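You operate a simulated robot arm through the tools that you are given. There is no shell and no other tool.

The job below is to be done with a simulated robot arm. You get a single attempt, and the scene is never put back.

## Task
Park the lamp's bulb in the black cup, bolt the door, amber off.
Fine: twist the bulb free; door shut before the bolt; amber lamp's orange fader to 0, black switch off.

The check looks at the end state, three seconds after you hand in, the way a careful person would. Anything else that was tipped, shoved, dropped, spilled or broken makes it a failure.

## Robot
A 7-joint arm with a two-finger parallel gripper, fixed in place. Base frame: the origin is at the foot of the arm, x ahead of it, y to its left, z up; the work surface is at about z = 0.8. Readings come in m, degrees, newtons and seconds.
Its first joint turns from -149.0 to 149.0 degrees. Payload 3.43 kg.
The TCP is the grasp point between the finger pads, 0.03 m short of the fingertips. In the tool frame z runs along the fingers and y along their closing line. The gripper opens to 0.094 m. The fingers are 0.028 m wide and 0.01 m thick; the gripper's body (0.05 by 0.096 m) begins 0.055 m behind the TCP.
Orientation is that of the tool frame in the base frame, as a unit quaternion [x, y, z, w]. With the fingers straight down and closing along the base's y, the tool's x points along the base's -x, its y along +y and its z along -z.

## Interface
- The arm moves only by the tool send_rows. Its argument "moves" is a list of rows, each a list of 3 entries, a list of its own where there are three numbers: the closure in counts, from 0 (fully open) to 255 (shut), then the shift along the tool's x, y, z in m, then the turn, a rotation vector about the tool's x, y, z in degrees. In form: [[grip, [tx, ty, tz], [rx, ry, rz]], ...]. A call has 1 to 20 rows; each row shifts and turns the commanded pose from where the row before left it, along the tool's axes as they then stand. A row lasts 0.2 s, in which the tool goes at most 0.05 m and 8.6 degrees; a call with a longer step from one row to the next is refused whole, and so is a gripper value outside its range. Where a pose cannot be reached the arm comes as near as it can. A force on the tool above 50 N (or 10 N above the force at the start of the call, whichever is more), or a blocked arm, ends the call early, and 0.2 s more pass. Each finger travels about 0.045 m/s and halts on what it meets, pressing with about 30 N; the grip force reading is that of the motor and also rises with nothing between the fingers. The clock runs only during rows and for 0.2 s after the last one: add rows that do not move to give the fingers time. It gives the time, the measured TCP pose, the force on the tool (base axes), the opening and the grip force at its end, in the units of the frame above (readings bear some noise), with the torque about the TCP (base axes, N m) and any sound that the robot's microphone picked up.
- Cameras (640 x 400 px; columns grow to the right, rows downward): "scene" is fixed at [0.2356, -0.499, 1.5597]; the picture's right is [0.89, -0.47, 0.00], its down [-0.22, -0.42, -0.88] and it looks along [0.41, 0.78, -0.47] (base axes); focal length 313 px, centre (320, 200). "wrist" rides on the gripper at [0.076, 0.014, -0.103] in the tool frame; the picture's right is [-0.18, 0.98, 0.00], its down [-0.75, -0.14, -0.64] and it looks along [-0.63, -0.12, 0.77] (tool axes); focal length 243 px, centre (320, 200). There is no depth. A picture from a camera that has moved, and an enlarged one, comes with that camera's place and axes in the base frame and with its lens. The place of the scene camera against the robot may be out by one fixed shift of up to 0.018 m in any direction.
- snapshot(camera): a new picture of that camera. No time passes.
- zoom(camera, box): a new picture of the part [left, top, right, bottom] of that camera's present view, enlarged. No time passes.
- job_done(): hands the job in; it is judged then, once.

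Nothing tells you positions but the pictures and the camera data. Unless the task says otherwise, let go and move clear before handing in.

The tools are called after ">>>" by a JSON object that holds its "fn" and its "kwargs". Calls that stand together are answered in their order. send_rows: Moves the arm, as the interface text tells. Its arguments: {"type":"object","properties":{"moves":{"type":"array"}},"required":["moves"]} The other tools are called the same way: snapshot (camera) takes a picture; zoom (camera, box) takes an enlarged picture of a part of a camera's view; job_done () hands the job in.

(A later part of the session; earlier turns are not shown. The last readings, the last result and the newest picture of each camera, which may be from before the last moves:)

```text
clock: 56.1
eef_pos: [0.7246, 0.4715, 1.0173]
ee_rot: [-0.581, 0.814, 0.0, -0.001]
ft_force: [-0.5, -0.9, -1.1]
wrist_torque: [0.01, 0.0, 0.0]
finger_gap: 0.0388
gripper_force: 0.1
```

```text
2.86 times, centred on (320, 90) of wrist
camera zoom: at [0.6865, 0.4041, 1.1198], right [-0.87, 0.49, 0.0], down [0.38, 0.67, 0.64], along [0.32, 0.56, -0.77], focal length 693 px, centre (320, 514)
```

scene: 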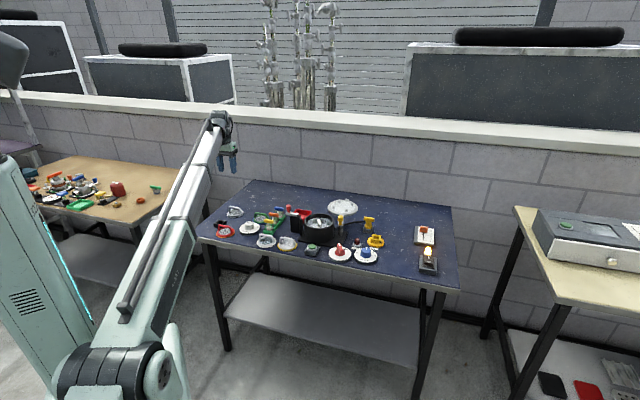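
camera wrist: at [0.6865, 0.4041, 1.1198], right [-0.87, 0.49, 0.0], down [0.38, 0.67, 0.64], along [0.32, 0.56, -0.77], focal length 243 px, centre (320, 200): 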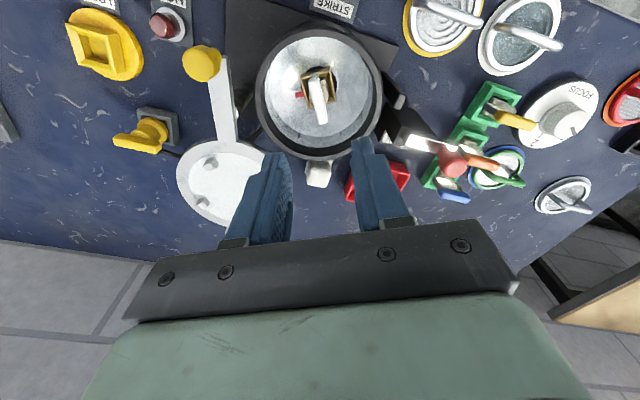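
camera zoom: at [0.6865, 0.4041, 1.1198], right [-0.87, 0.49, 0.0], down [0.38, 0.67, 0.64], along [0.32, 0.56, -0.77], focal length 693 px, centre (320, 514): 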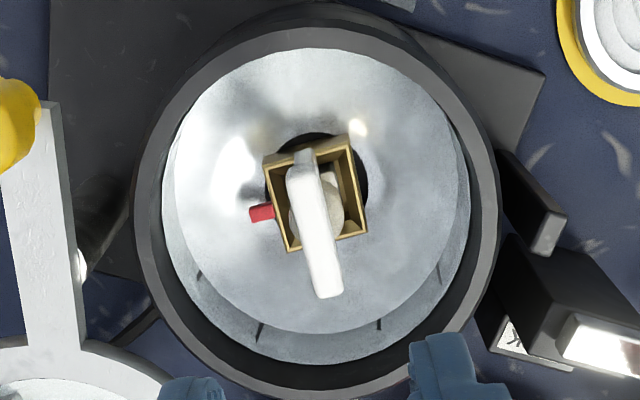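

The fingers are parallel to the bar. I'll shift a few millimetres to centre on the bulb and lower into the pot in two stages.

>>> {"fn": "send_rows", "kwargs": {"moves": [[150, [-0.003, -0.002, 0.025], [0, 0, 0]], [150, [0, 0, 0.03], [0, 0, 0]], [150, [0, 0, 0.03], [0, 0, 0]], [150, [0, 0, 0.025], [0, 0, 0]], [150, [0, 0, 0], [0, 0, 0]]]}}

>>> {"fn": "snapshot", "kwargs": {"camera": "wrist"}}

>>> {"fn": "zoom", "kwargs": {"camera": "wrist", "box": [220, 60, 420, 220]}}

>>> {"fn": "zoom", "kwargs": {"camera": "scene", "box": [285, 190, 365, 245]}}

```text
clock: 57.3
eef_pos: [0.728, 0.4739, 0.9065]
ee_rot: [-0.58, 0.814, 0.0, 0.0]
ft_force: [0.3, -1.0, 0.2]
wrist_torque: [0.02, -0.01, 0.02]
finger_gap: 0.0388
gripper_force: 0.2
```

```text
taken
camera wrist: at [0.6881, 0.408, 1.0098], right [-0.87, 0.49, 0.0], down [0.38, 0.67, 0.64], along [0.32, 0.56, -0.77], focal length 243 px, centre (320, 200)
```

wrist: 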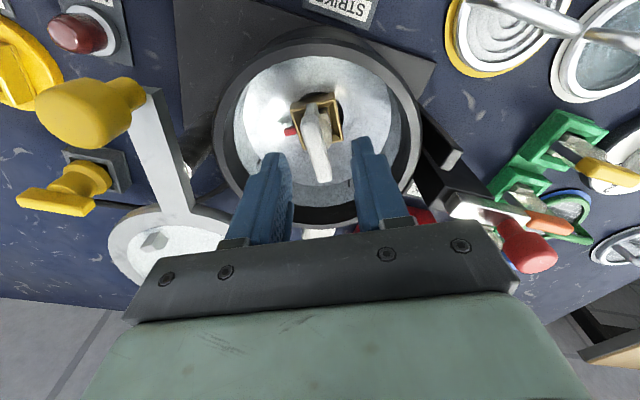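

```text
2.50 times, centred on (320, 140) of wrist
camera zoom: at [0.6881, 0.408, 1.0098], right [-0.87, 0.49, 0.0], down [0.38, 0.67, 0.64], along [0.32, 0.56, -0.77], focal length 606 px, centre (320, 350)
```

zoom: 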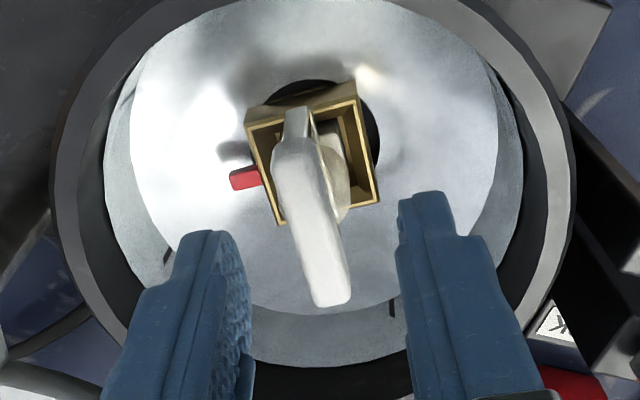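

```text
7.27 times, centred on (325, 218) of scene
camera zoom: at [0.2356, -0.499, 1.5597], right [0.89, -0.47, 0.0], down [-0.22, -0.42, -0.88], along [0.41, 0.78, -0.47], focal length 2276 px, centre (284, 73)
```

zoom: 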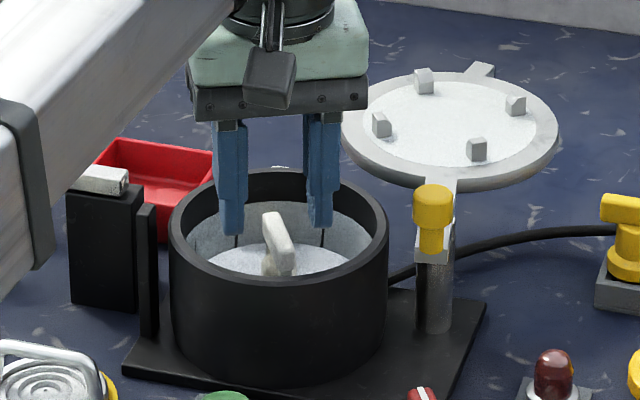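

>>> {"fn": "send_rows", "kwargs": {"moves": [[150, [0, -0.0005, 0.011], [0, 0, 0]], [150, [0, 0, 0.011], [0, 0, 0]], [150, [0, 0, 0], [0, 0, 0]], [200, [0, 0, 0], [0, 0, 0]], [255, [0, 0, 0], [0, 0, 0]], [255, [0, 0, 0], [0, 0, 0]], [255, [0, 0, 0], [0, 0, 0]]]}}

>>> {"fn": "snapshot", "kwargs": {"camera": "wrist"}}

>>> {"fn": "zoom", "kwargs": {"camera": "wrist", "box": [220, 60, 420, 220]}}

>>> {"fn": "zoom", "kwargs": {"camera": "scene", "box": [285, 190, 365, 245]}}

```text
clock: 58.9
eef_pos: [0.7275, 0.4733, 0.885]
ee_rot: [-0.581, 0.814, 0.0, 0.0]
ft_force: [-0.1, 0.0, 0.3]
wrist_torque: [0.02, -0.01, 0.04]
finger_gap: 0.0198
gripper_force: 30.0
```

```text
taken
camera wrist: at [0.6888, 0.4067, 0.988], right [-0.87, 0.49, 0.0], down [0.38, 0.67, 0.64], along [0.32, 0.56, -0.77], focal length 243 px, centre (320, 200)
```

wrist: 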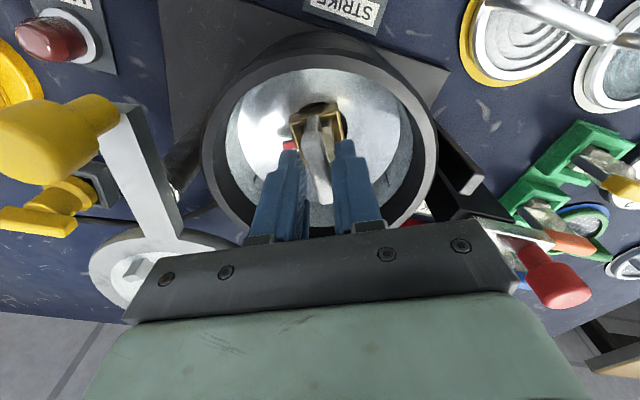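

```text
2.50 times, centred on (320, 140) of wrist
camera zoom: at [0.6888, 0.4067, 0.988], right [-0.87, 0.49, 0.0], down [0.38, 0.67, 0.64], along [0.32, 0.56, -0.77], focal length 606 px, centre (320, 350)
```

zoom: 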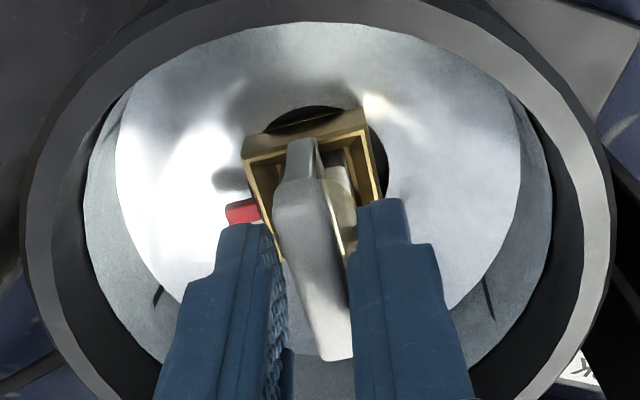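

```text
7.27 times, centred on (325, 218) of scene
camera zoom: at [0.2356, -0.499, 1.5597], right [0.89, -0.47, 0.0], down [-0.22, -0.42, -0.88], along [0.41, 0.78, -0.47], focal length 2276 px, centre (284, 73)
```

zoom: 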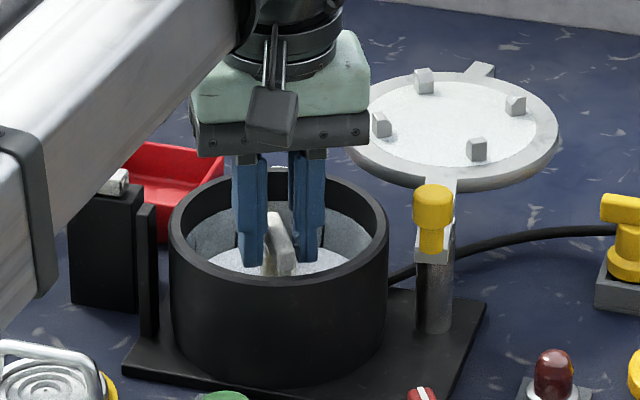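

The bulb's bar is gripped, centred, with no side load. I'll try twisting counter-clockwise gently and watch the torque.

>>> {"fn": "send_rows", "kwargs": {"moves": [[255, [0, 0, 0], [0, 0, -3]], [255, [0, 0, 0], [0, 0, -3]], [255, [0, 0, 0], [0, 0, -3]], [255, [0, 0, 0], [0, 0, 0]]]}}

>>> {"fn": "zoom", "kwargs": {"camera": "wrist", "box": [220, 60, 420, 220]}}

```text
clock: 59.9
eef_pos: [0.7285, 0.4735, 0.8861]
ee_rot: [-0.644, 0.765, 0.0, 0.0]
ft_force: [0.1, -0.9, -0.2]
wrist_torque: [-0.07, 0.02, -0.01]
finger_gap: 0.0196
gripper_force: 29.5
```

```text
2.50 times, centred on (320, 140) of wrist
camera zoom: at [0.7005, 0.402, 0.9888], right [-0.94, 0.35, 0.0], down [0.27, 0.72, 0.64], along [0.22, 0.6, -0.77], focal length 606 px, centre (320, 350)
```

zoom: 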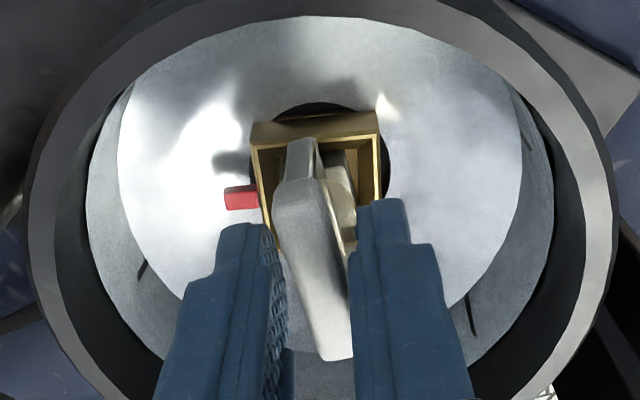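

The bulb turns with the gripper with little resistance. I'll continue twisting the same way.

>>> {"fn": "send_rows", "kwargs": {"moves": [[255, [0, 0, 0], [0, 0, -5]], [255, [0, 0, 0], [0, 0, -5]], [255, [0, 0, 0], [0, 0, -5]], [255, [0, 0, 0], [0, 0, -5]], [255, [0, 0, 0], [0, 0, 0]]]}}

>>> {"fn": "zoom", "kwargs": {"camera": "wrist", "box": [220, 60, 420, 220]}}

```text
clock: 61.1
eef_pos: [0.7291, 0.4729, 0.8852]
ee_rot: [0.767, -0.642, 0.0, -0.001]
ft_force: [-0.5, -1.5, 0.6]
wrist_torque: [-0.13, 0.07, 0.0]
finger_gap: 0.0196
gripper_force: 30.6
```

```text
2.50 times, centred on (320, 140) of wrist
camera zoom: at [0.727, 0.3965, 0.9888], right [-1.0, 0.01, 0.0], down [0.01, 0.77, 0.64], along [0.0, 0.64, -0.77], focal length 606 px, centre (320, 350)
```

zoom: 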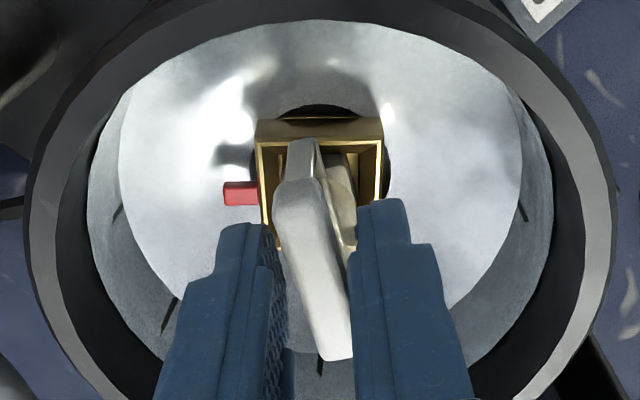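

>>> {"fn": "send_rows", "kwargs": {"moves": [[255, [0, 0, 0], [0, 0, -5]], [255, [0, 0, 0], [0, 0, -5]], [255, [0, 0, 0], [0, 0, -5]], [255, [0, 0, 0], [0, 0, 0]]]}}

>>> {"fn": "snapshot", "kwargs": {"camera": "wrist"}}

>>> {"fn": "zoom", "kwargs": {"camera": "wrist", "box": [220, 60, 420, 220]}}

```text
clock: 62.1
eef_pos: [0.7278, 0.4749, 0.8847]
ee_rot: [0.843, -0.537, 0.0, -0.001]
ft_force: [1.2, -6.2, 0.1]
wrist_torque: [-0.35, -0.03, -0.04]
finger_gap: 0.0197
gripper_force: 29.9
```

```text
taken
camera wrist: at [0.7463, 0.3995, 0.9885], right [-0.97, -0.25, 0.0], down [-0.19, 0.74, 0.64], along [-0.16, 0.62, -0.77], focal length 243 px, centre (320, 200)
```

wrist: 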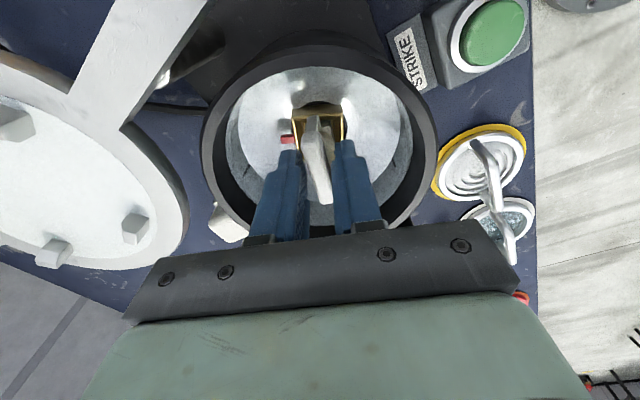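

```text
2.50 times, centred on (320, 140) of wrist
camera zoom: at [0.7463, 0.3995, 0.9885], right [-0.97, -0.25, 0.0], down [-0.19, 0.74, 0.64], along [-0.16, 0.62, -0.77], focal length 606 px, centre (320, 350)
```

zoom: 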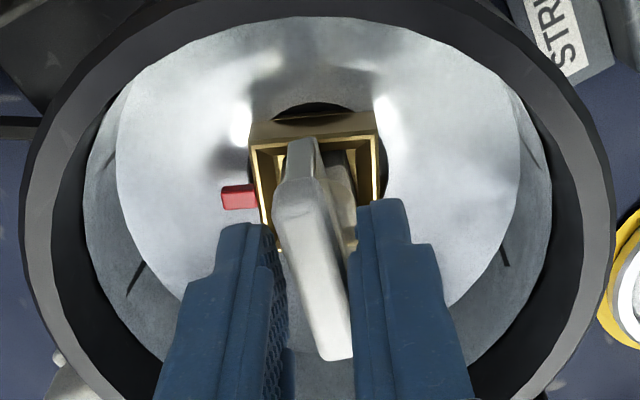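

>>> {"fn": "send_rows", "kwargs": {"moves": [[255, [0, 0, 0], [0, 0, -4]], [255, [0, 0, 0], [0, 0, -4]], [255, [0, 0, 0], [0, 0, 0]]]}}

>>> {"fn": "zoom", "kwargs": {"camera": "wrist", "box": [220, 60, 420, 220]}}

```text
clock: 62.9
eef_pos: [0.7274, 0.4734, 0.8856]
ee_rot: [0.879, -0.477, -0.002, -0.001]
ft_force: [0.9, -0.6, -0.7]
wrist_torque: [-0.04, -0.14, -0.03]
finger_gap: 0.0197
gripper_force: 30.2
```

```text
2.50 times, centred on (320, 140) of wrist
camera zoom: at [0.7567, 0.4026, 0.9886], right [-0.92, -0.38, 0.0], down [-0.29, 0.71, 0.64], along [-0.25, 0.59, -0.77], focal length 606 px, centre (320, 350)
```

zoom: 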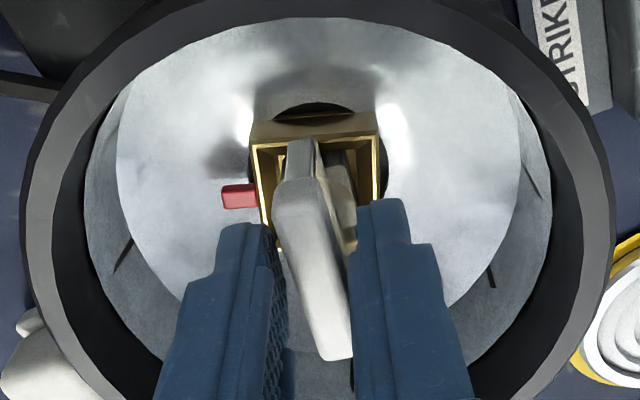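

>>> {"fn": "send_rows", "kwargs": {"moves": [[255, [0, 0, 0], [0, 0, -5]], [255, [0, 0, 0], [0, 0, -5]], [255, [0, 0, 0], [0, 0, -5]], [255, [0, 0, 0], [0, 0, 0]]]}}

>>> {"fn": "zoom", "kwargs": {"camera": "wrist", "box": [220, 60, 420, 220]}}

>>> {"fn": "snapshot", "kwargs": {"camera": "scene"}}

```text
clock: 63.9
eef_pos: [0.7291, 0.4736, 0.8862]
ee_rot: [0.934, -0.358, -0.002, 0.0]
ft_force: [3.9, -2.0, -0.1]
wrist_torque: [-0.03, -0.21, -0.04]
finger_gap: 0.0195
gripper_force: 29.5
```

```text
2.50 times, centred on (320, 140) of wrist
camera zoom: at [0.7745, 0.4126, 0.9889], right [-0.79, -0.61, 0.0], down [-0.47, 0.61, 0.64], along [-0.39, 0.51, -0.77], focal length 606 px, centre (320, 350)
```

zoom: 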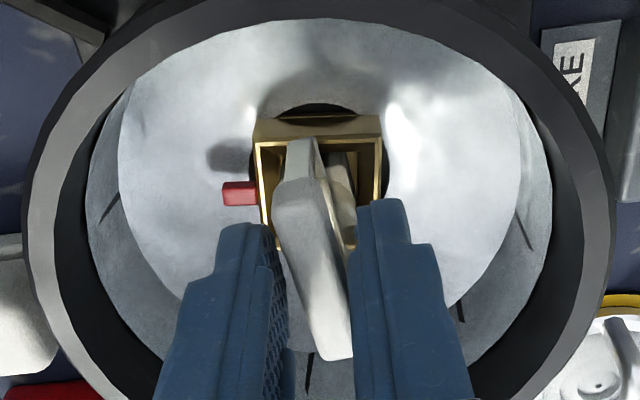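

```text
taken
```

scene: 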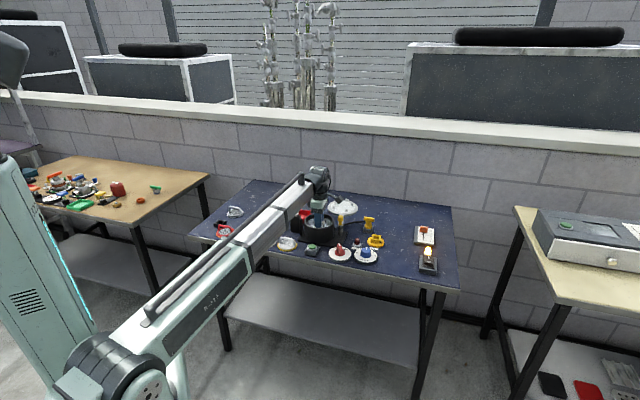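

>>> {"fn": "send_rows", "kwargs": {"moves": [[255, [0, 0, -0.004], [0, 0, 0]], [255, [0, 0, 0], [0, 0, 0]]]}}

>>> {"fn": "zoom", "kwargs": {"camera": "wrist", "box": [220, 60, 420, 220]}}

```text
clock: 64.5
eef_pos: [0.7291, 0.475, 0.8897]
ee_rot: [0.934, -0.357, -0.001, 0.0]
ft_force: [1.0, -0.9, -0.4]
wrist_torque: [0.0, 0.01, 0.02]
finger_gap: 0.0197
gripper_force: 30.1
```

```text
2.50 times, centred on (320, 140) of wrist
camera zoom: at [0.7744, 0.4126, 0.9929], right [-0.79, -0.61, 0.0], down [-0.47, 0.61, 0.64], along [-0.39, 0.51, -0.77], focal length 606 px, centre (320, 350)
```

zoom: 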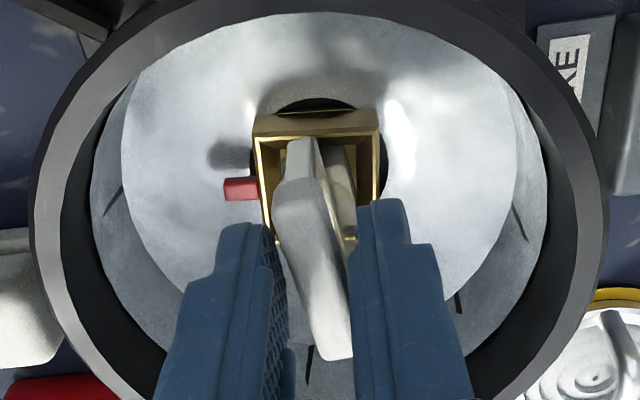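

It lifts with no resistance, so the bulb is free. I'll raise it straight up out of the pot.

>>> {"fn": "send_rows", "kwargs": {"moves": [[255, [0, 0, -0.01], [0, 0, 0]], [255, [0, 0, -0.01], [0, 0, 0]], [255, [0, 0, -0.01], [0, 0, 0]], [255, [0, 0, -0.02], [0, 0, 0]], [255, [0, 0, 0], [0, 0, 0]]]}}

>>> {"fn": "zoom", "kwargs": {"camera": "wrist", "box": [220, 60, 420, 220]}}

>>> {"fn": "zoom", "kwargs": {"camera": "scene", "box": [285, 190, 365, 245]}}

```text
clock: 65.7
eef_pos: [0.7279, 0.4725, 0.9404]
ee_rot: [0.933, -0.359, -0.001, 0.0]
ft_force: [0.0, -0.6, -1.2]
wrist_torque: [0.0, 0.03, 0.02]
finger_gap: 0.0195
gripper_force: 30.1
```

```text
2.50 times, centred on (320, 140) of wrist
camera zoom: at [0.7744, 0.4123, 1.0433], right [-0.79, -0.61, 0.0], down [-0.47, 0.61, 0.64], along [-0.39, 0.51, -0.77], focal length 606 px, centre (320, 350)
```

zoom: 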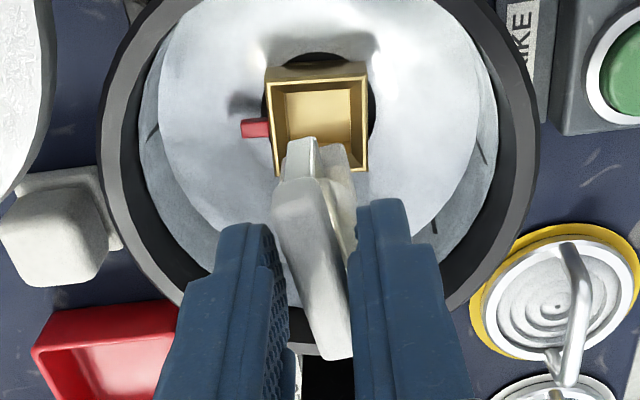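

```text
7.27 times, centred on (325, 218) of scene
camera zoom: at [0.2356, -0.499, 1.5597], right [0.89, -0.47, 0.0], down [-0.22, -0.42, -0.88], along [0.41, 0.78, -0.47], focal length 2276 px, centre (284, 73)
```

zoom: 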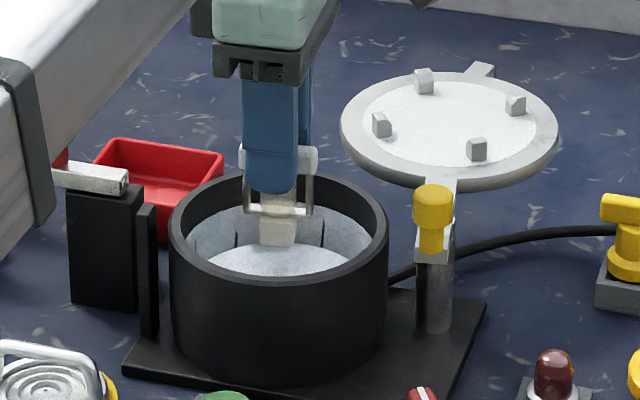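

The bulb is out: a white bar on a glass body with a square base about 20 mm wide, hanging roughly 82 mm below the TCP. I'll lift it well clear and turn it back to square with the table.

>>> {"fn": "send_rows", "kwargs": {"moves": [[255, [0, 0, -0.03], [0, 0, 0]], [255, [0, 0, -0.04], [0, 0, 0]], [255, [0, 0, -0.04], [0, 0, 0]], [255, [0, 0, 0], [0, 0, 6]], [255, [0, 0, 0], [0, 0, 8]], [255, [0, 0, 0], [0, 0, 8]], [255, [0, 0, 0], [0, 0, 8]], [255, [0, 0, 0], [0, 0, 8]], [255, [0, 0, 0], [0, 0, 8]], [255, [0, 0, 0], [0, 0, 8]], [255, [0, 0, 0], [0, 0, 8]], [255, [0, 0, 0], [0, 0, 8]], [255, [0, 0, 0], [0, 0, 8]], [255, [0, 0, 0], [0, 0, 8]], [255, [0, 0, 0], [0, 0, 7]], [255, [0, 0, 0], [0, 0, 0]]]}}

>>> {"fn": "snapshot", "kwargs": {"camera": "wrist"}}

>>> {"fn": "snapshot", "kwargs": {"camera": "scene"}}

>>> {"fn": "zoom", "kwargs": {"camera": "scene", "box": [285, 160, 365, 215]}}

```text
clock: 69.1
eef_pos: [0.7278, 0.4737, 1.0495]
ee_rot: [-0.381, 0.924, 0.001, -0.001]
ft_force: [-1.0, -0.6, -1.3]
wrist_torque: [0.0, -0.04, 0.06]
finger_gap: 0.0194
gripper_force: 29.6
```

```text
taken
camera wrist: at [0.6636, 0.4299, 1.1529], right [-0.56, 0.83, 0.0], down [0.63, 0.43, 0.64], along [0.53, 0.36, -0.77], focal length 243 px, centre (320, 200)
```

wrist: 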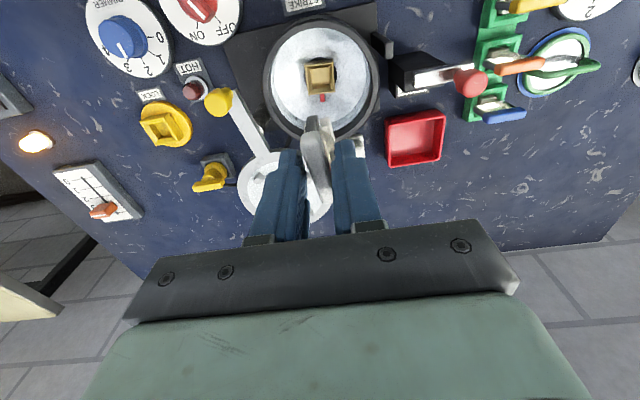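

```text
taken
```

scene: 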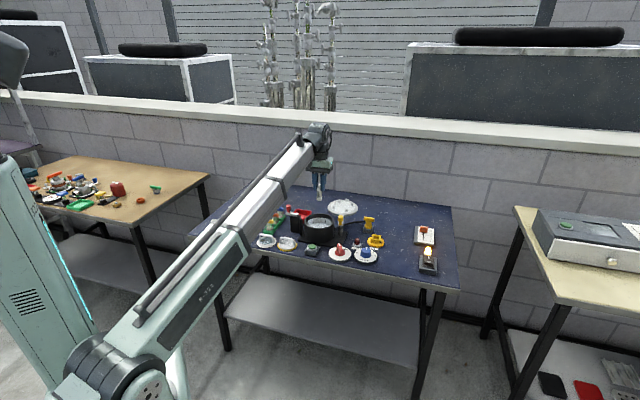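

```text
7.27 times, centred on (325, 188) of scene
camera zoom: at [0.2356, -0.499, 1.5597], right [0.89, -0.47, 0.0], down [-0.22, -0.42, -0.88], along [0.41, 0.78, -0.47], focal length 2276 px, centre (284, 291)
```

zoom: 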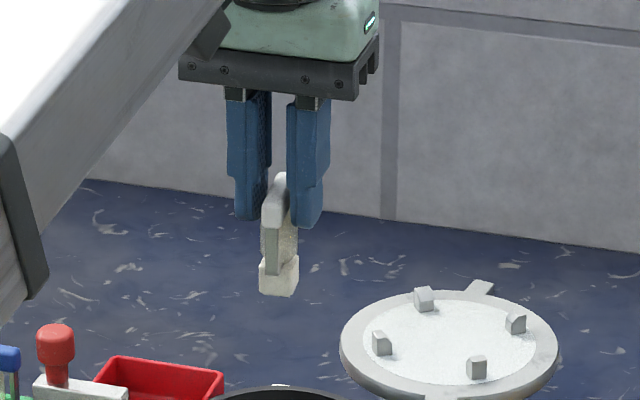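

>>> {"fn": "zoom", "kwargs": {"camera": "wrist", "box": [250, 90, 390, 210]}}

>>> {"fn": "zoom", "kwargs": {"camera": "scene", "box": [305, 175, 335, 205]}}

```text
3.33 times, centred on (320, 150) of wrist
camera zoom: at [0.6636, 0.4299, 1.1529], right [-0.56, 0.83, 0.0], down [0.63, 0.43, 0.64], along [0.53, 0.36, -0.77], focal length 809 px, centre (320, 367)
```

zoom: 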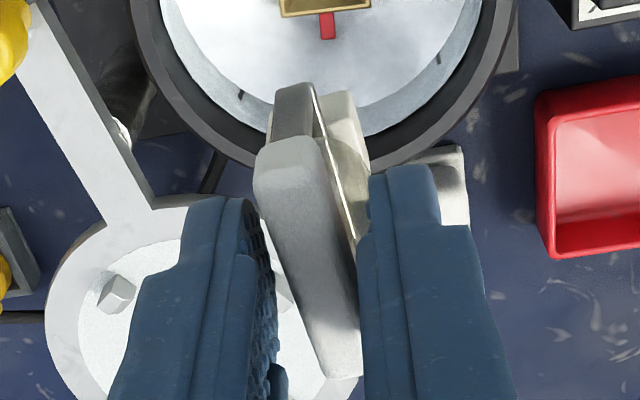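

```text
13.33 times, centred on (320, 190) of scene
camera zoom: at [0.2356, -0.499, 1.5597], right [0.89, -0.47, 0.0], down [-0.22, -0.42, -0.88], along [0.41, 0.78, -0.47], focal length 4174 px, centre (320, 333)
```

zoom: 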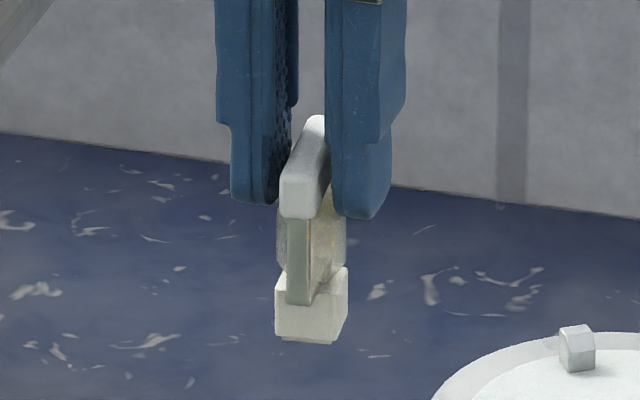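

>>> {"fn": "send_rows", "kwargs": {"moves": [[255, [0.005, 0.043, 0], [0, 0, 0]], [255, [0.005, 0.043, 0], [0, 0, 0]], [255, [0.005, 0.043, 0], [0, 0, 0]], [255, [0.005, 0.043, 0], [0, 0, 0]], [255, [0.005, 0.043, 0], [0, 0, 0]], [255, [0.005, 0.043, 0], [0, 0, 0]], [255, [0.005, 0.043, 0], [0, 0, 0]], [255, [0.005, 0.043, 0], [0, 0, 0]], [255, [0.005, 0.043, 0], [0, 0, 0]], [255, [0.005, 0.043, 0], [0, 0, 0]], [255, [0, 0.02, 0], [0, 0, 0]], [255, [0, 0, 0], [0, 0, 0]]]}}

>>> {"fn": "snapshot", "kwargs": {"camera": "wrist"}}

>>> {"fn": "zoom", "kwargs": {"camera": "wrist", "box": [250, 40, 390, 160]}}

>>> {"fn": "zoom", "kwargs": {"camera": "scene", "box": [195, 160, 275, 245]}}

```text
clock: 71.7
eef_pos: [0.3734, 0.7567, 1.0493]
ee_rot: [-0.383, 0.924, 0.001, 0.0]
ft_force: [-0.2, 0.3, -1.5]
wrist_torque: [-0.02, 0.0, -0.04]
finger_gap: 0.0194
gripper_force: 30.0
```

```text
taken
camera wrist: at [0.3089, 0.7129, 1.1521], right [-0.57, 0.82, 0.0], down [0.63, 0.43, 0.64], along [0.53, 0.36, -0.77], focal length 243 px, centre (320, 200)
```

wrist: 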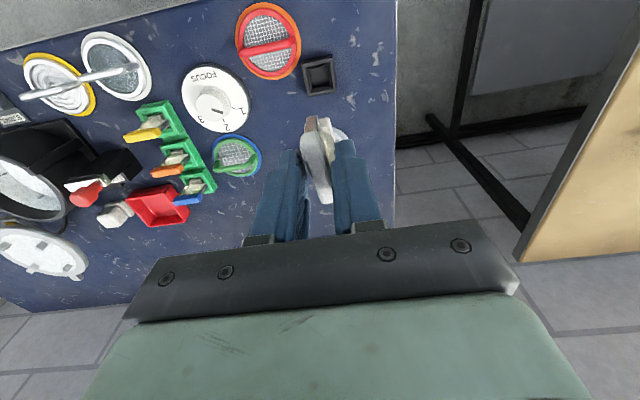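

```text
3.33 times, centred on (320, 100) of wrist
camera zoom: at [0.3089, 0.7129, 1.1521], right [-0.57, 0.82, 0.0], down [0.63, 0.43, 0.64], along [0.53, 0.36, -0.77], focal length 809 px, centre (320, 533)
```

zoom: 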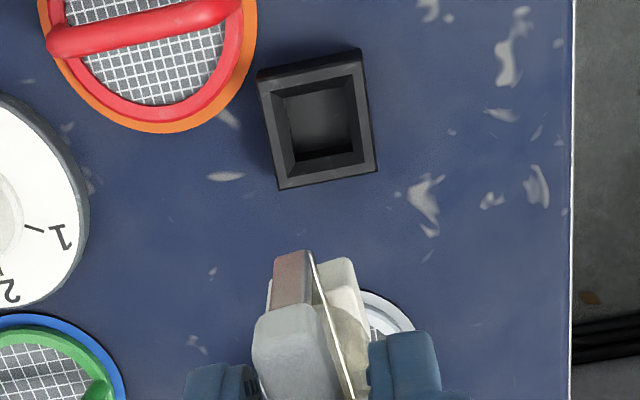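

```text
4.71 times, centred on (235, 202) of scene
camera zoom: at [0.2356, -0.499, 1.5597], right [0.89, -0.47, 0.0], down [-0.22, -0.42, -0.88], along [0.41, 0.78, -0.47], focal length 1473 px, centre (720, 188)
```

zoom: 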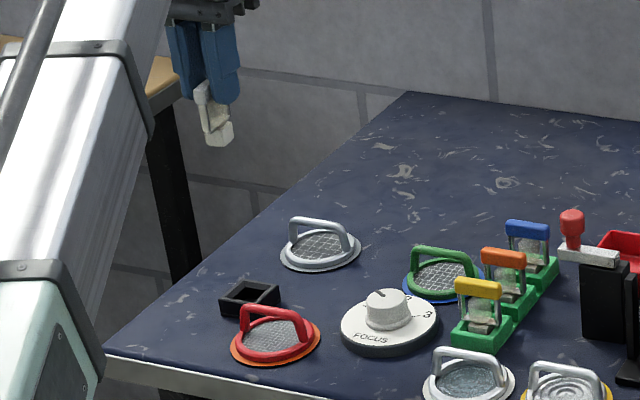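

The gripper is right above the black cup (cup centre within ~2 mm). I'll lower until the base is just above the cup's rim and check alignment.

>>> {"fn": "send_rows", "kwargs": {"moves": [[255, [-0.0015, 0, 0.028], [0, 0, 0]], [255, [0, 0, 0.028], [0, 0, 0]], [255, [0, 0, 0.028], [0, 0, 0]], [255, [0, 0, 0.028], [0, 0, 0]], [255, [0, 0, 0.022], [0, 0, 0]], [255, [0, 0, 0], [0, 0, 0]]]}}

>>> {"fn": "snapshot", "kwargs": {"camera": "wrist"}}

>>> {"fn": "zoom", "kwargs": {"camera": "wrist", "box": [250, 90, 390, 210]}}

>>> {"fn": "zoom", "kwargs": {"camera": "scene", "box": [205, 195, 255, 240]}}

```text
clock: 73.1
eef_pos: [0.3751, 0.7558, 0.9148]
ee_rot: [-0.383, 0.924, 0.001, 0.0]
ft_force: [0.1, -0.6, -0.8]
wrist_torque: [-0.02, 0.01, 0.0]
finger_gap: 0.0198
gripper_force: 30.9
```

```text
taken
camera wrist: at [0.3107, 0.7113, 1.018], right [-0.57, 0.82, 0.0], down [0.63, 0.43, 0.64], along [0.53, 0.36, -0.77], focal length 243 px, centre (320, 200)
```

wrist: 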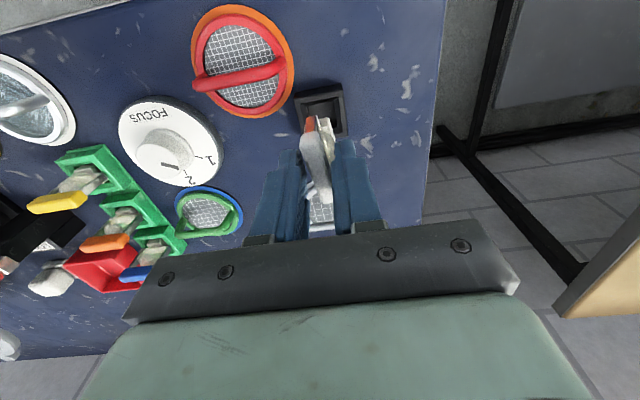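

```text
3.33 times, centred on (320, 150) of wrist
camera zoom: at [0.3107, 0.7113, 1.018], right [-0.57, 0.82, 0.0], down [0.63, 0.43, 0.64], along [0.53, 0.36, -0.77], focal length 809 px, centre (320, 367)
```

zoom: 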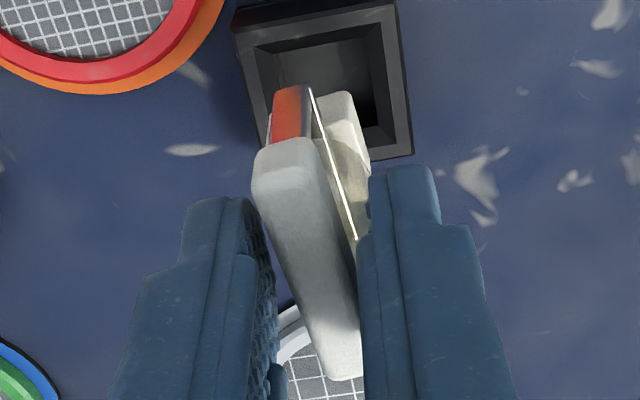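

```text
8.89 times, centred on (230, 218) of scene
camera zoom: at [0.2356, -0.499, 1.5597], right [0.89, -0.47, 0.0], down [-0.22, -0.42, -0.88], along [0.41, 0.78, -0.47], focal length 2782 px, centre (1120, 44)
```

zoom: 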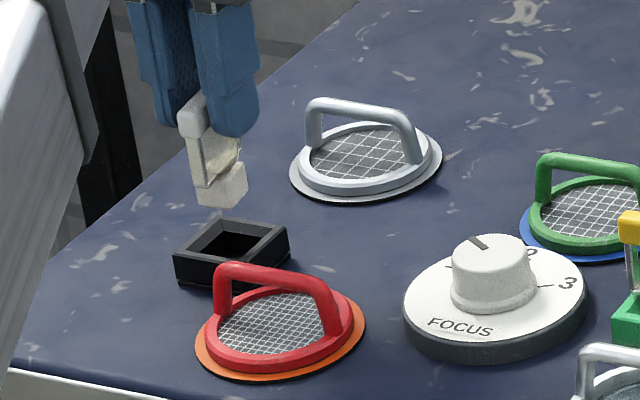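

Both views show the base lined up with the cup (within ~1 mm). I'll lower gently and watch the force.

>>> {"fn": "send_rows", "kwargs": {"moves": [[255, [0, 0.001, 0.01], [0, 0, 0]], [255, [0, 0, 0.008], [0, 0, 0]], [255, [0, 0, 0.005], [0, 0, 0]], [255, [0, 0, 0], [0, 0, 0]]]}}

>>> {"fn": "zoom", "kwargs": {"camera": "wrist", "box": [250, 90, 390, 210]}}

>>> {"fn": "zoom", "kwargs": {"camera": "scene", "box": [205, 195, 255, 240]}}

```text
clock: 74.1
eef_pos: [0.3746, 0.757, 0.8936]
ee_rot: [-0.383, 0.924, 0.001, -0.001]
ft_force: [-1.3, -0.2, 0.0]
wrist_torque: [-0.03, -0.01, 0.01]
finger_gap: 0.0195
gripper_force: 29.8
```

```text
3.33 times, centred on (320, 150) of wrist
camera zoom: at [0.31, 0.714, 0.9957], right [-0.57, 0.82, 0.0], down [0.63, 0.43, 0.64], along [0.53, 0.36, -0.77], focal length 809 px, centre (320, 367)
```

zoom: 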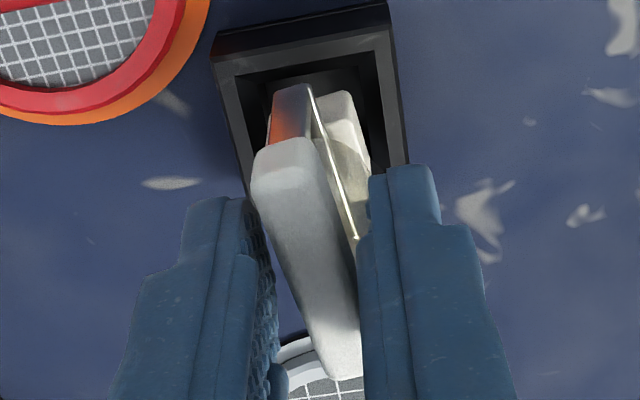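

```text
8.89 times, centred on (230, 218) of scene
camera zoom: at [0.2356, -0.499, 1.5597], right [0.89, -0.47, 0.0], down [-0.22, -0.42, -0.88], along [0.41, 0.78, -0.47], focal length 2782 px, centre (1120, 44)
```

zoom: 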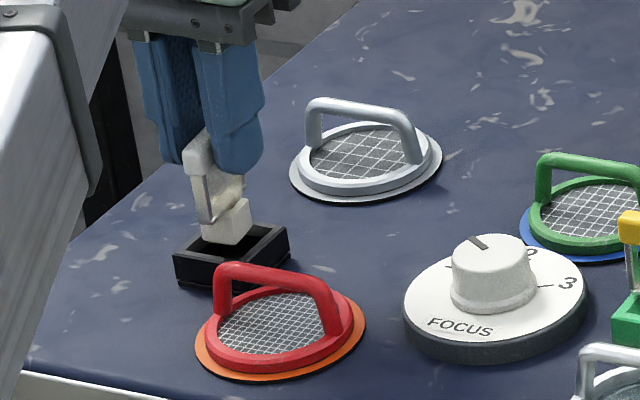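

>>> {"fn": "send_rows", "kwargs": {"moves": [[255, [0, 0, 0.004], [0, 0, 0]], [255, [0, 0, 0.004], [0, 0, 0]], [255, [0, 0, 0.003], [0, 0, 0]], [255, [0, 0, 0], [0, 0, 0]]]}}

>>> {"fn": "zoom", "kwargs": {"camera": "wrist", "box": [250, 90, 390, 210]}}

>>> {"fn": "zoom", "kwargs": {"camera": "scene", "box": [205, 195, 255, 240]}}

```text
clock: 75.1
eef_pos: [0.3752, 0.7576, 0.8832]
ee_rot: [-0.383, 0.924, 0.001, -0.001]
ft_force: [0.8, -0.4, -1.0]
wrist_torque: [0.01, 0.01, 0.01]
finger_gap: 0.0195
gripper_force: 30.0
```

```text
3.33 times, centred on (320, 150) of wrist
camera zoom: at [0.3101, 0.714, 0.9868], right [-0.57, 0.82, 0.0], down [0.63, 0.43, 0.64], along [0.53, 0.36, -0.77], focal length 809 px, centre (320, 367)
```

zoom: 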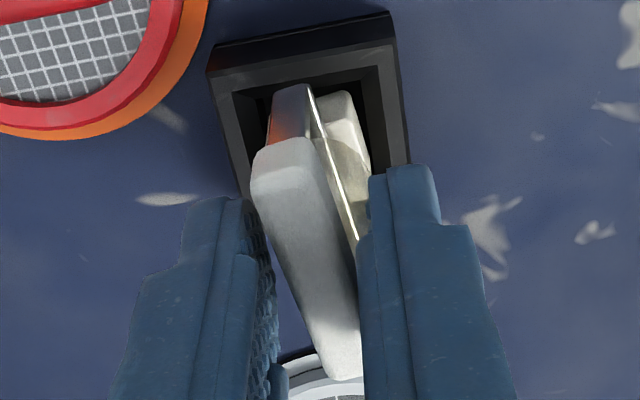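

```text
8.89 times, centred on (230, 218) of scene
camera zoom: at [0.2356, -0.499, 1.5597], right [0.89, -0.47, 0.0], down [-0.22, -0.42, -0.88], along [0.41, 0.78, -0.47], focal length 2782 px, centre (1120, 44)
```

zoom: 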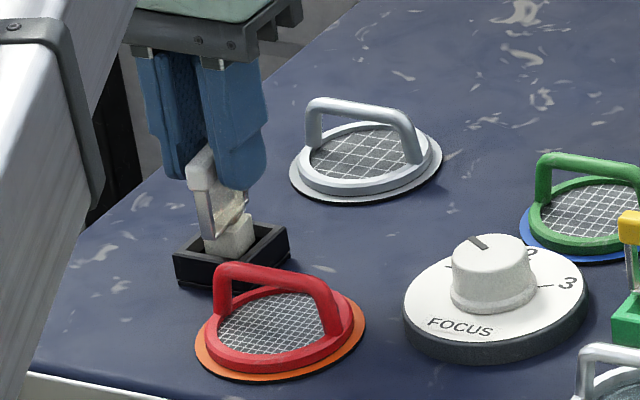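

The base is inside the cup with no contact yet; I'll continue down to the cup floor.

>>> {"fn": "send_rows", "kwargs": {"moves": [[255, [0, 0, 0.003], [0, 0, 0]], [255, [0, 0, 0.003], [0, 0, 0]], [255, [0, 0, 0], [0, 0, 0]]]}}

>>> {"fn": "zoom", "kwargs": {"camera": "scene", "box": [205, 195, 255, 240]}}

```text
clock: 75.9
eef_pos: [0.3747, 0.7567, 0.8773]
ee_rot: [-0.382, 0.924, 0.001, -0.001]
ft_force: [0.7, 0.1, -1.4]
wrist_torque: [-0.02, -0.06, 0.0]
finger_gap: 0.0194
gripper_force: 30.2
```

```text
8.89 times, centred on (230, 218) of scene
camera zoom: at [0.2356, -0.499, 1.5597], right [0.89, -0.47, 0.0], down [-0.22, -0.42, -0.88], along [0.41, 0.78, -0.47], focal length 2782 px, centre (1120, 44)
```

zoom: 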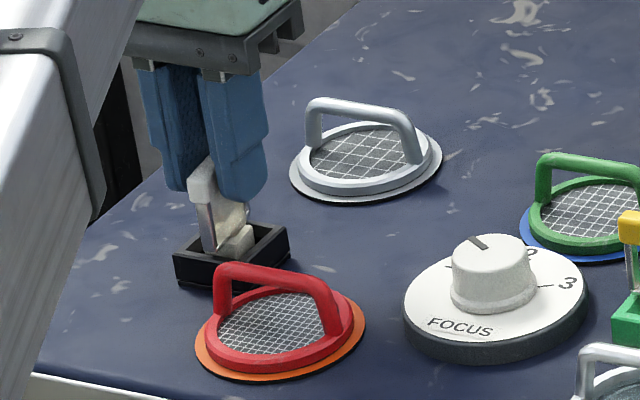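

>>> {"fn": "send_rows", "kwargs": {"moves": [[255, [0, 0, 0.002], [0, 0, 0]], [255, [0, 0, 0.002], [0, 0, 0]], [255, [0, 0, 0], [0, 0, 0]]]}}

>>> {"fn": "zoom", "kwargs": {"camera": "wrist", "box": [250, 90, 390, 210]}}

>>> {"fn": "zoom", "kwargs": {"camera": "scene", "box": [205, 195, 255, 240]}}

```text
clock: 76.7
eef_pos: [0.3751, 0.7575, 0.8724]
ee_rot: [-0.382, 0.924, 0.0, 0.001]
ft_force: [3.8, -5.2, 28.3]
wrist_torque: [-0.2, -0.25, -0.1]
finger_gap: 0.0198
gripper_force: 30.0
```

```text
3.33 times, centred on (320, 150) of wrist
camera zoom: at [0.3095, 0.7143, 0.9757], right [-0.56, 0.83, 0.0], down [0.63, 0.43, 0.64], along [0.53, 0.36, -0.77], focal length 809 px, centre (320, 367)
```

zoom: 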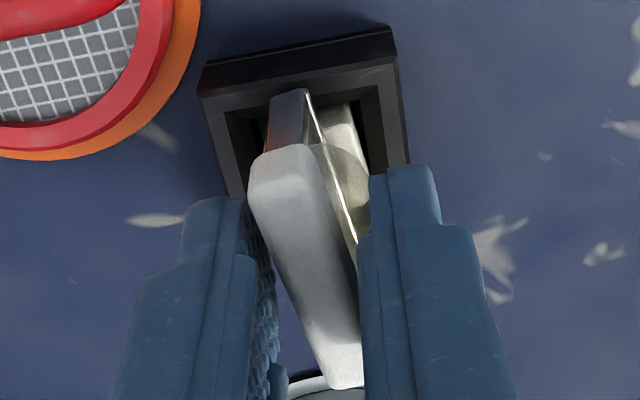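

```text
8.89 times, centred on (230, 218) of scene
camera zoom: at [0.2356, -0.499, 1.5597], right [0.89, -0.47, 0.0], down [-0.22, -0.42, -0.88], along [0.41, 0.78, -0.47], focal length 2782 px, centre (1120, 44)
```

zoom: 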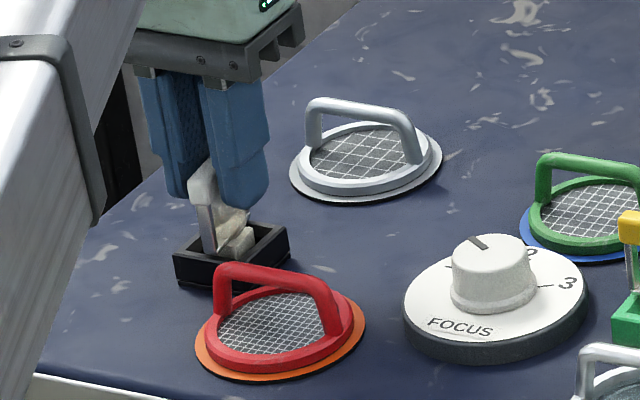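

Contact at the cup floor. I'll ease off the press and open the fingers slowly.

>>> {"fn": "send_rows", "kwargs": {"moves": [[255, [0, 0, -0.0035], [0, 0, 0]], [255, [0, 0, 0], [0, 0, 0]], [195, [0, 0, 0], [0, 0, 0]], [185, [0, 0, 0], [0, 0, 0]], [175, [0, 0, 0], [0, 0, 0]], [160, [0, 0, 0], [0, 0, 0]], [150, [0, 0, 0], [0, 0, 0]]]}}

>>> {"fn": "zoom", "kwargs": {"camera": "wrist", "box": [250, 90, 390, 210]}}

>>> {"fn": "zoom", "kwargs": {"camera": "scene", "box": [205, 195, 255, 240]}}

```text
clock: 78.3
eef_pos: [0.3755, 0.7593, 0.8734]
ee_rot: [-0.383, 0.924, 0.001, -0.001]
ft_force: [0.1, -0.1, -0.2]
wrist_torque: [0.02, -0.02, 0.02]
finger_gap: 0.0386
gripper_force: 0.0
```

```text
3.33 times, centred on (320, 150) of wrist
camera zoom: at [0.3098, 0.7157, 0.9779], right [-0.57, 0.82, 0.0], down [0.63, 0.43, 0.64], along [0.53, 0.36, -0.77], focal length 809 px, centre (320, 367)
```

zoom: 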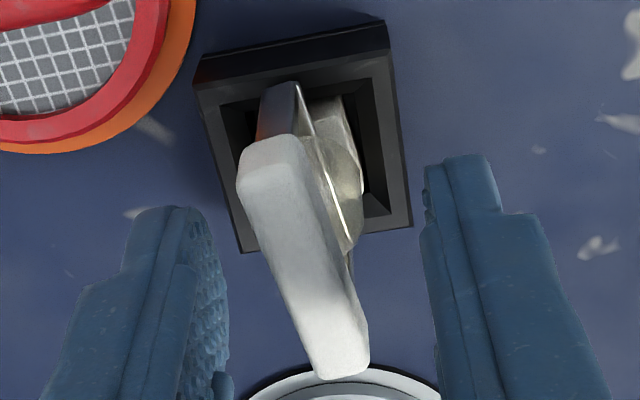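

```text
8.89 times, centred on (230, 218) of scene
camera zoom: at [0.2356, -0.499, 1.5597], right [0.89, -0.47, 0.0], down [-0.22, -0.42, -0.88], along [0.41, 0.78, -0.47], focal length 2782 px, centre (1120, 44)
```

zoom: 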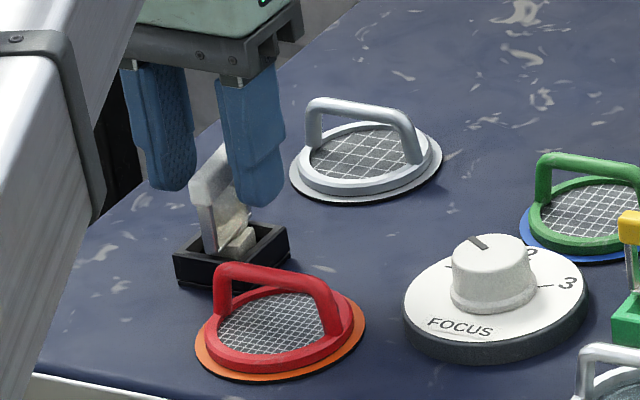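

The bulb stands upright in the black cup. I'll rise straight up and check it.

>>> {"fn": "send_rows", "kwargs": {"moves": [[140, [0, 0, -0.02], [0, 0, 0]], [140, [0, 0, -0.03], [0, 0, 0]], [140, [0, 0, -0.04], [0, 0, 0]], [140, [0, 0, -0.04], [0, 0, 0]], [140, [0, 0, -0.03], [0, 0, 0]], [140, [0, 0, 0], [0, 0, 0]]]}}

>>> {"fn": "snapshot", "kwargs": {"camera": "wrist"}}

>>> {"fn": "zoom", "kwargs": {"camera": "wrist", "box": [250, 40, 390, 160]}}

>>> {"fn": "zoom", "kwargs": {"camera": "scene", "box": [205, 195, 255, 240]}}

```text
clock: 79.7
eef_pos: [0.3761, 0.759, 1.0341]
ee_rot: [-0.383, 0.924, 0.001, -0.001]
ft_force: [-0.4, 0.6, 0.7]
wrist_torque: [0.0, -0.04, -0.04]
finger_gap: 0.0425
gripper_force: 0.0
```

```text
taken
camera wrist: at [0.312, 0.7151, 1.138], right [-0.57, 0.82, 0.0], down [0.63, 0.43, 0.64], along [0.53, 0.36, -0.77], focal length 243 px, centre (320, 200)
```

wrist: 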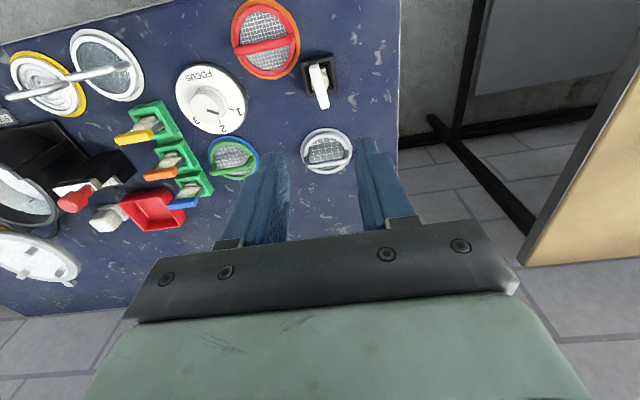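

```text
3.33 times, centred on (320, 100) of wrist
camera zoom: at [0.312, 0.7151, 1.138], right [-0.57, 0.82, 0.0], down [0.63, 0.43, 0.64], along [0.53, 0.36, -0.77], focal length 809 px, centre (320, 533)
```

zoom: 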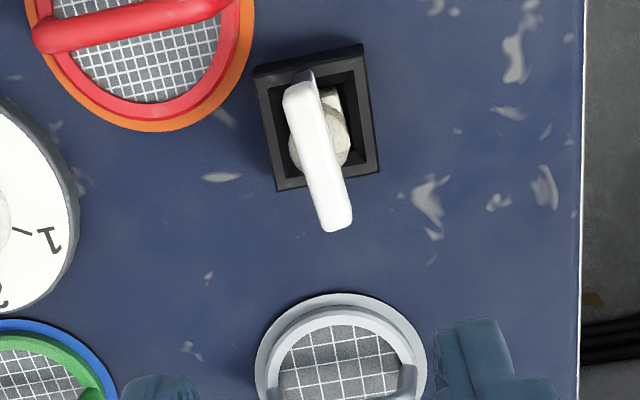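

```text
8.89 times, centred on (230, 218) of scene
camera zoom: at [0.2356, -0.499, 1.5597], right [0.89, -0.47, 0.0], down [-0.22, -0.42, -0.88], along [0.41, 0.78, -0.47], focal length 2782 px, centre (1120, 44)
```

zoom: 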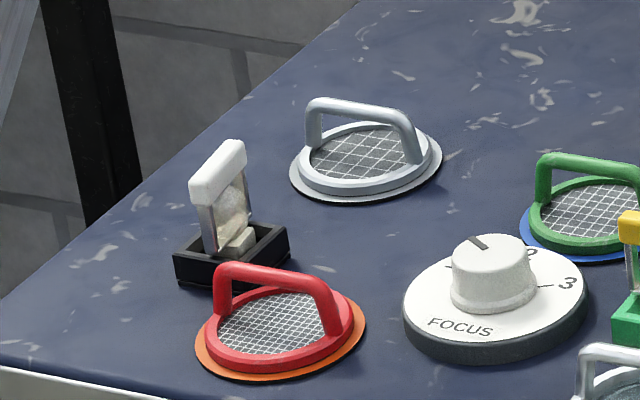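

The bulb is parked upright in the black cup. Next I'll go back to the yellow knob to swing the lid shut.

>>> {"fn": "send_rows", "kwargs": {"moves": [[119, [-0.0023, -0.0452, -0.001], [0, 0, 0]], [119, [-0.0023, -0.0452, -0.001], [0, 0, 0]], [119, [-0.0023, -0.0452, -0.001], [0, 0, 0]], [119, [-0.0023, -0.0452, -0.001], [0, 0, 0]], [119, [-0.0023, -0.0452, -0.001], [0, 0, 0]], [119, [-0.0023, -0.0452, -0.001], [0, 0, 0]], [119, [-0.0023, -0.0452, -0.001], [0, 0, 0]], [119, [-0.0023, -0.0452, -0.001], [0, 0, 0]], [119, [-0.0023, -0.0452, -0.001], [0, 0, 0]], [119, [-0.0023, -0.0452, -0.001], [0, 0, 0]], [119, [-0.0023, -0.0452, -0.001], [0, 0, 0]], [119, [-0.0023, -0.0452, -0.001], [0, 0, 0]], [119, [0, 0, 0], [0, 0, 0]]]}}

>>> {"fn": "send_rows", "kwargs": {"moves": [[119, [0, 0, 0], [0, 0, 8]], [119, [0, 0, 0], [0, 0, 8]], [119, [0, 0, 0], [0, 0, 8]], [119, [0, 0, 0], [0, 0, 8]], [119, [0, 0, 0], [0, 0, 8]], [119, [0, 0, 0], [0, 0, 8]], [119, [0, 0, 0], [0, 0, 8]], [119, [0, 0, 0], [0, 0, 8]], [119, [0, 0, 0], [0, 0, 8]], [119, [0, 0, 0], [0, 0, 8]], [119, [0, 0, 0], [0, 0, 8]], [119, [0, 0, 0], [0, 0, 8]], [119, [0, 0, 0], [0, 0, 0]]]}}

>>> {"fn": "snapshot", "kwargs": {"camera": "wrist"}}

>>> {"fn": "zoom", "kwargs": {"camera": "wrist", "box": [220, 40, 420, 200]}}

>>> {"fn": "zoom", "kwargs": {"camera": "scene", "box": [270, 175, 390, 250]}}

```text
clock: 82.5
eef_pos: [0.7797, 0.3947, 1.0471]
ee_rot: [-0.383, 0.924, 0.001, 0.0]
ft_force: [0.2, -0.9, 0.6]
wrist_torque: [-0.02, 0.03, 0.0]
finger_gap: 0.0503
gripper_force: 0.0
```

```text
clock: 85.3
eef_pos: [0.7788, 0.3947, 1.0481]
ee_rot: [0.432, 0.902, 0.0, 0.0]
ft_force: [-1.0, -0.3, -0.2]
wrist_torque: [0.02, 0.01, 0.01]
finger_gap: 0.0498
gripper_force: 0.1
```

```text
taken
camera wrist: at [0.7404, 0.4636, 1.1507], right [0.88, 0.47, 0.0], down [0.36, -0.68, 0.64], along [0.3, -0.56, -0.77], focal length 243 px, centre (320, 200)
```

wrist: 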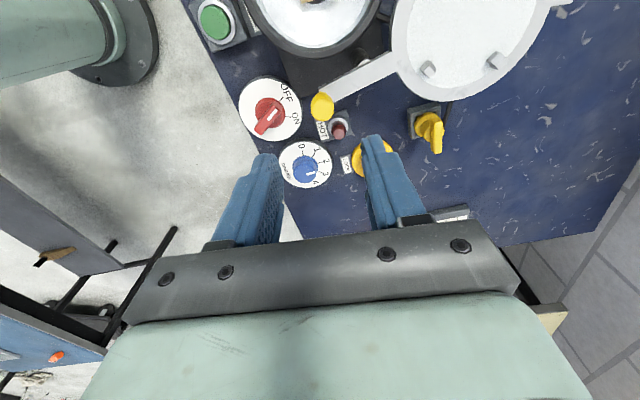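

```text
2.50 times, centred on (320, 120) of wrist
camera zoom: at [0.7404, 0.4636, 1.1507], right [0.88, 0.47, 0.0], down [0.36, -0.68, 0.64], along [0.3, -0.56, -0.77], focal length 606 px, centre (320, 400)
```

zoom: 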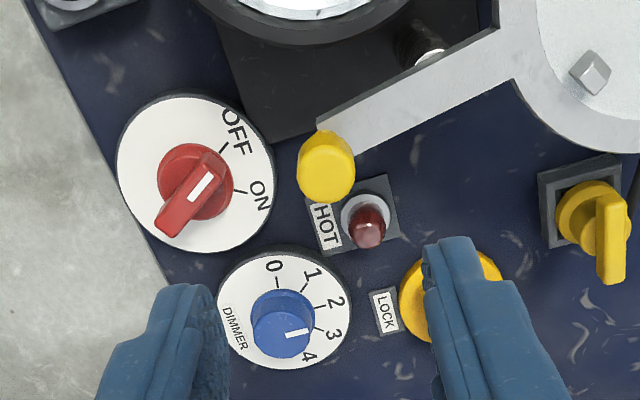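

```text
5.33 times, centred on (330, 212) of scene
camera zoom: at [0.2356, -0.499, 1.5597], right [0.89, -0.47, 0.0], down [-0.22, -0.42, -0.88], along [0.41, 0.78, -0.47], focal length 1670 px, centre (267, 133)
```

zoom: 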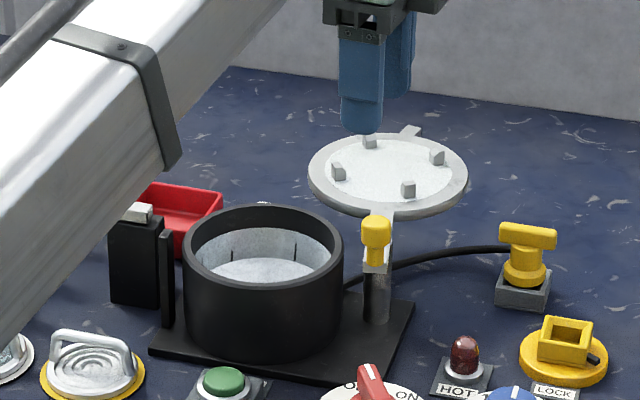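

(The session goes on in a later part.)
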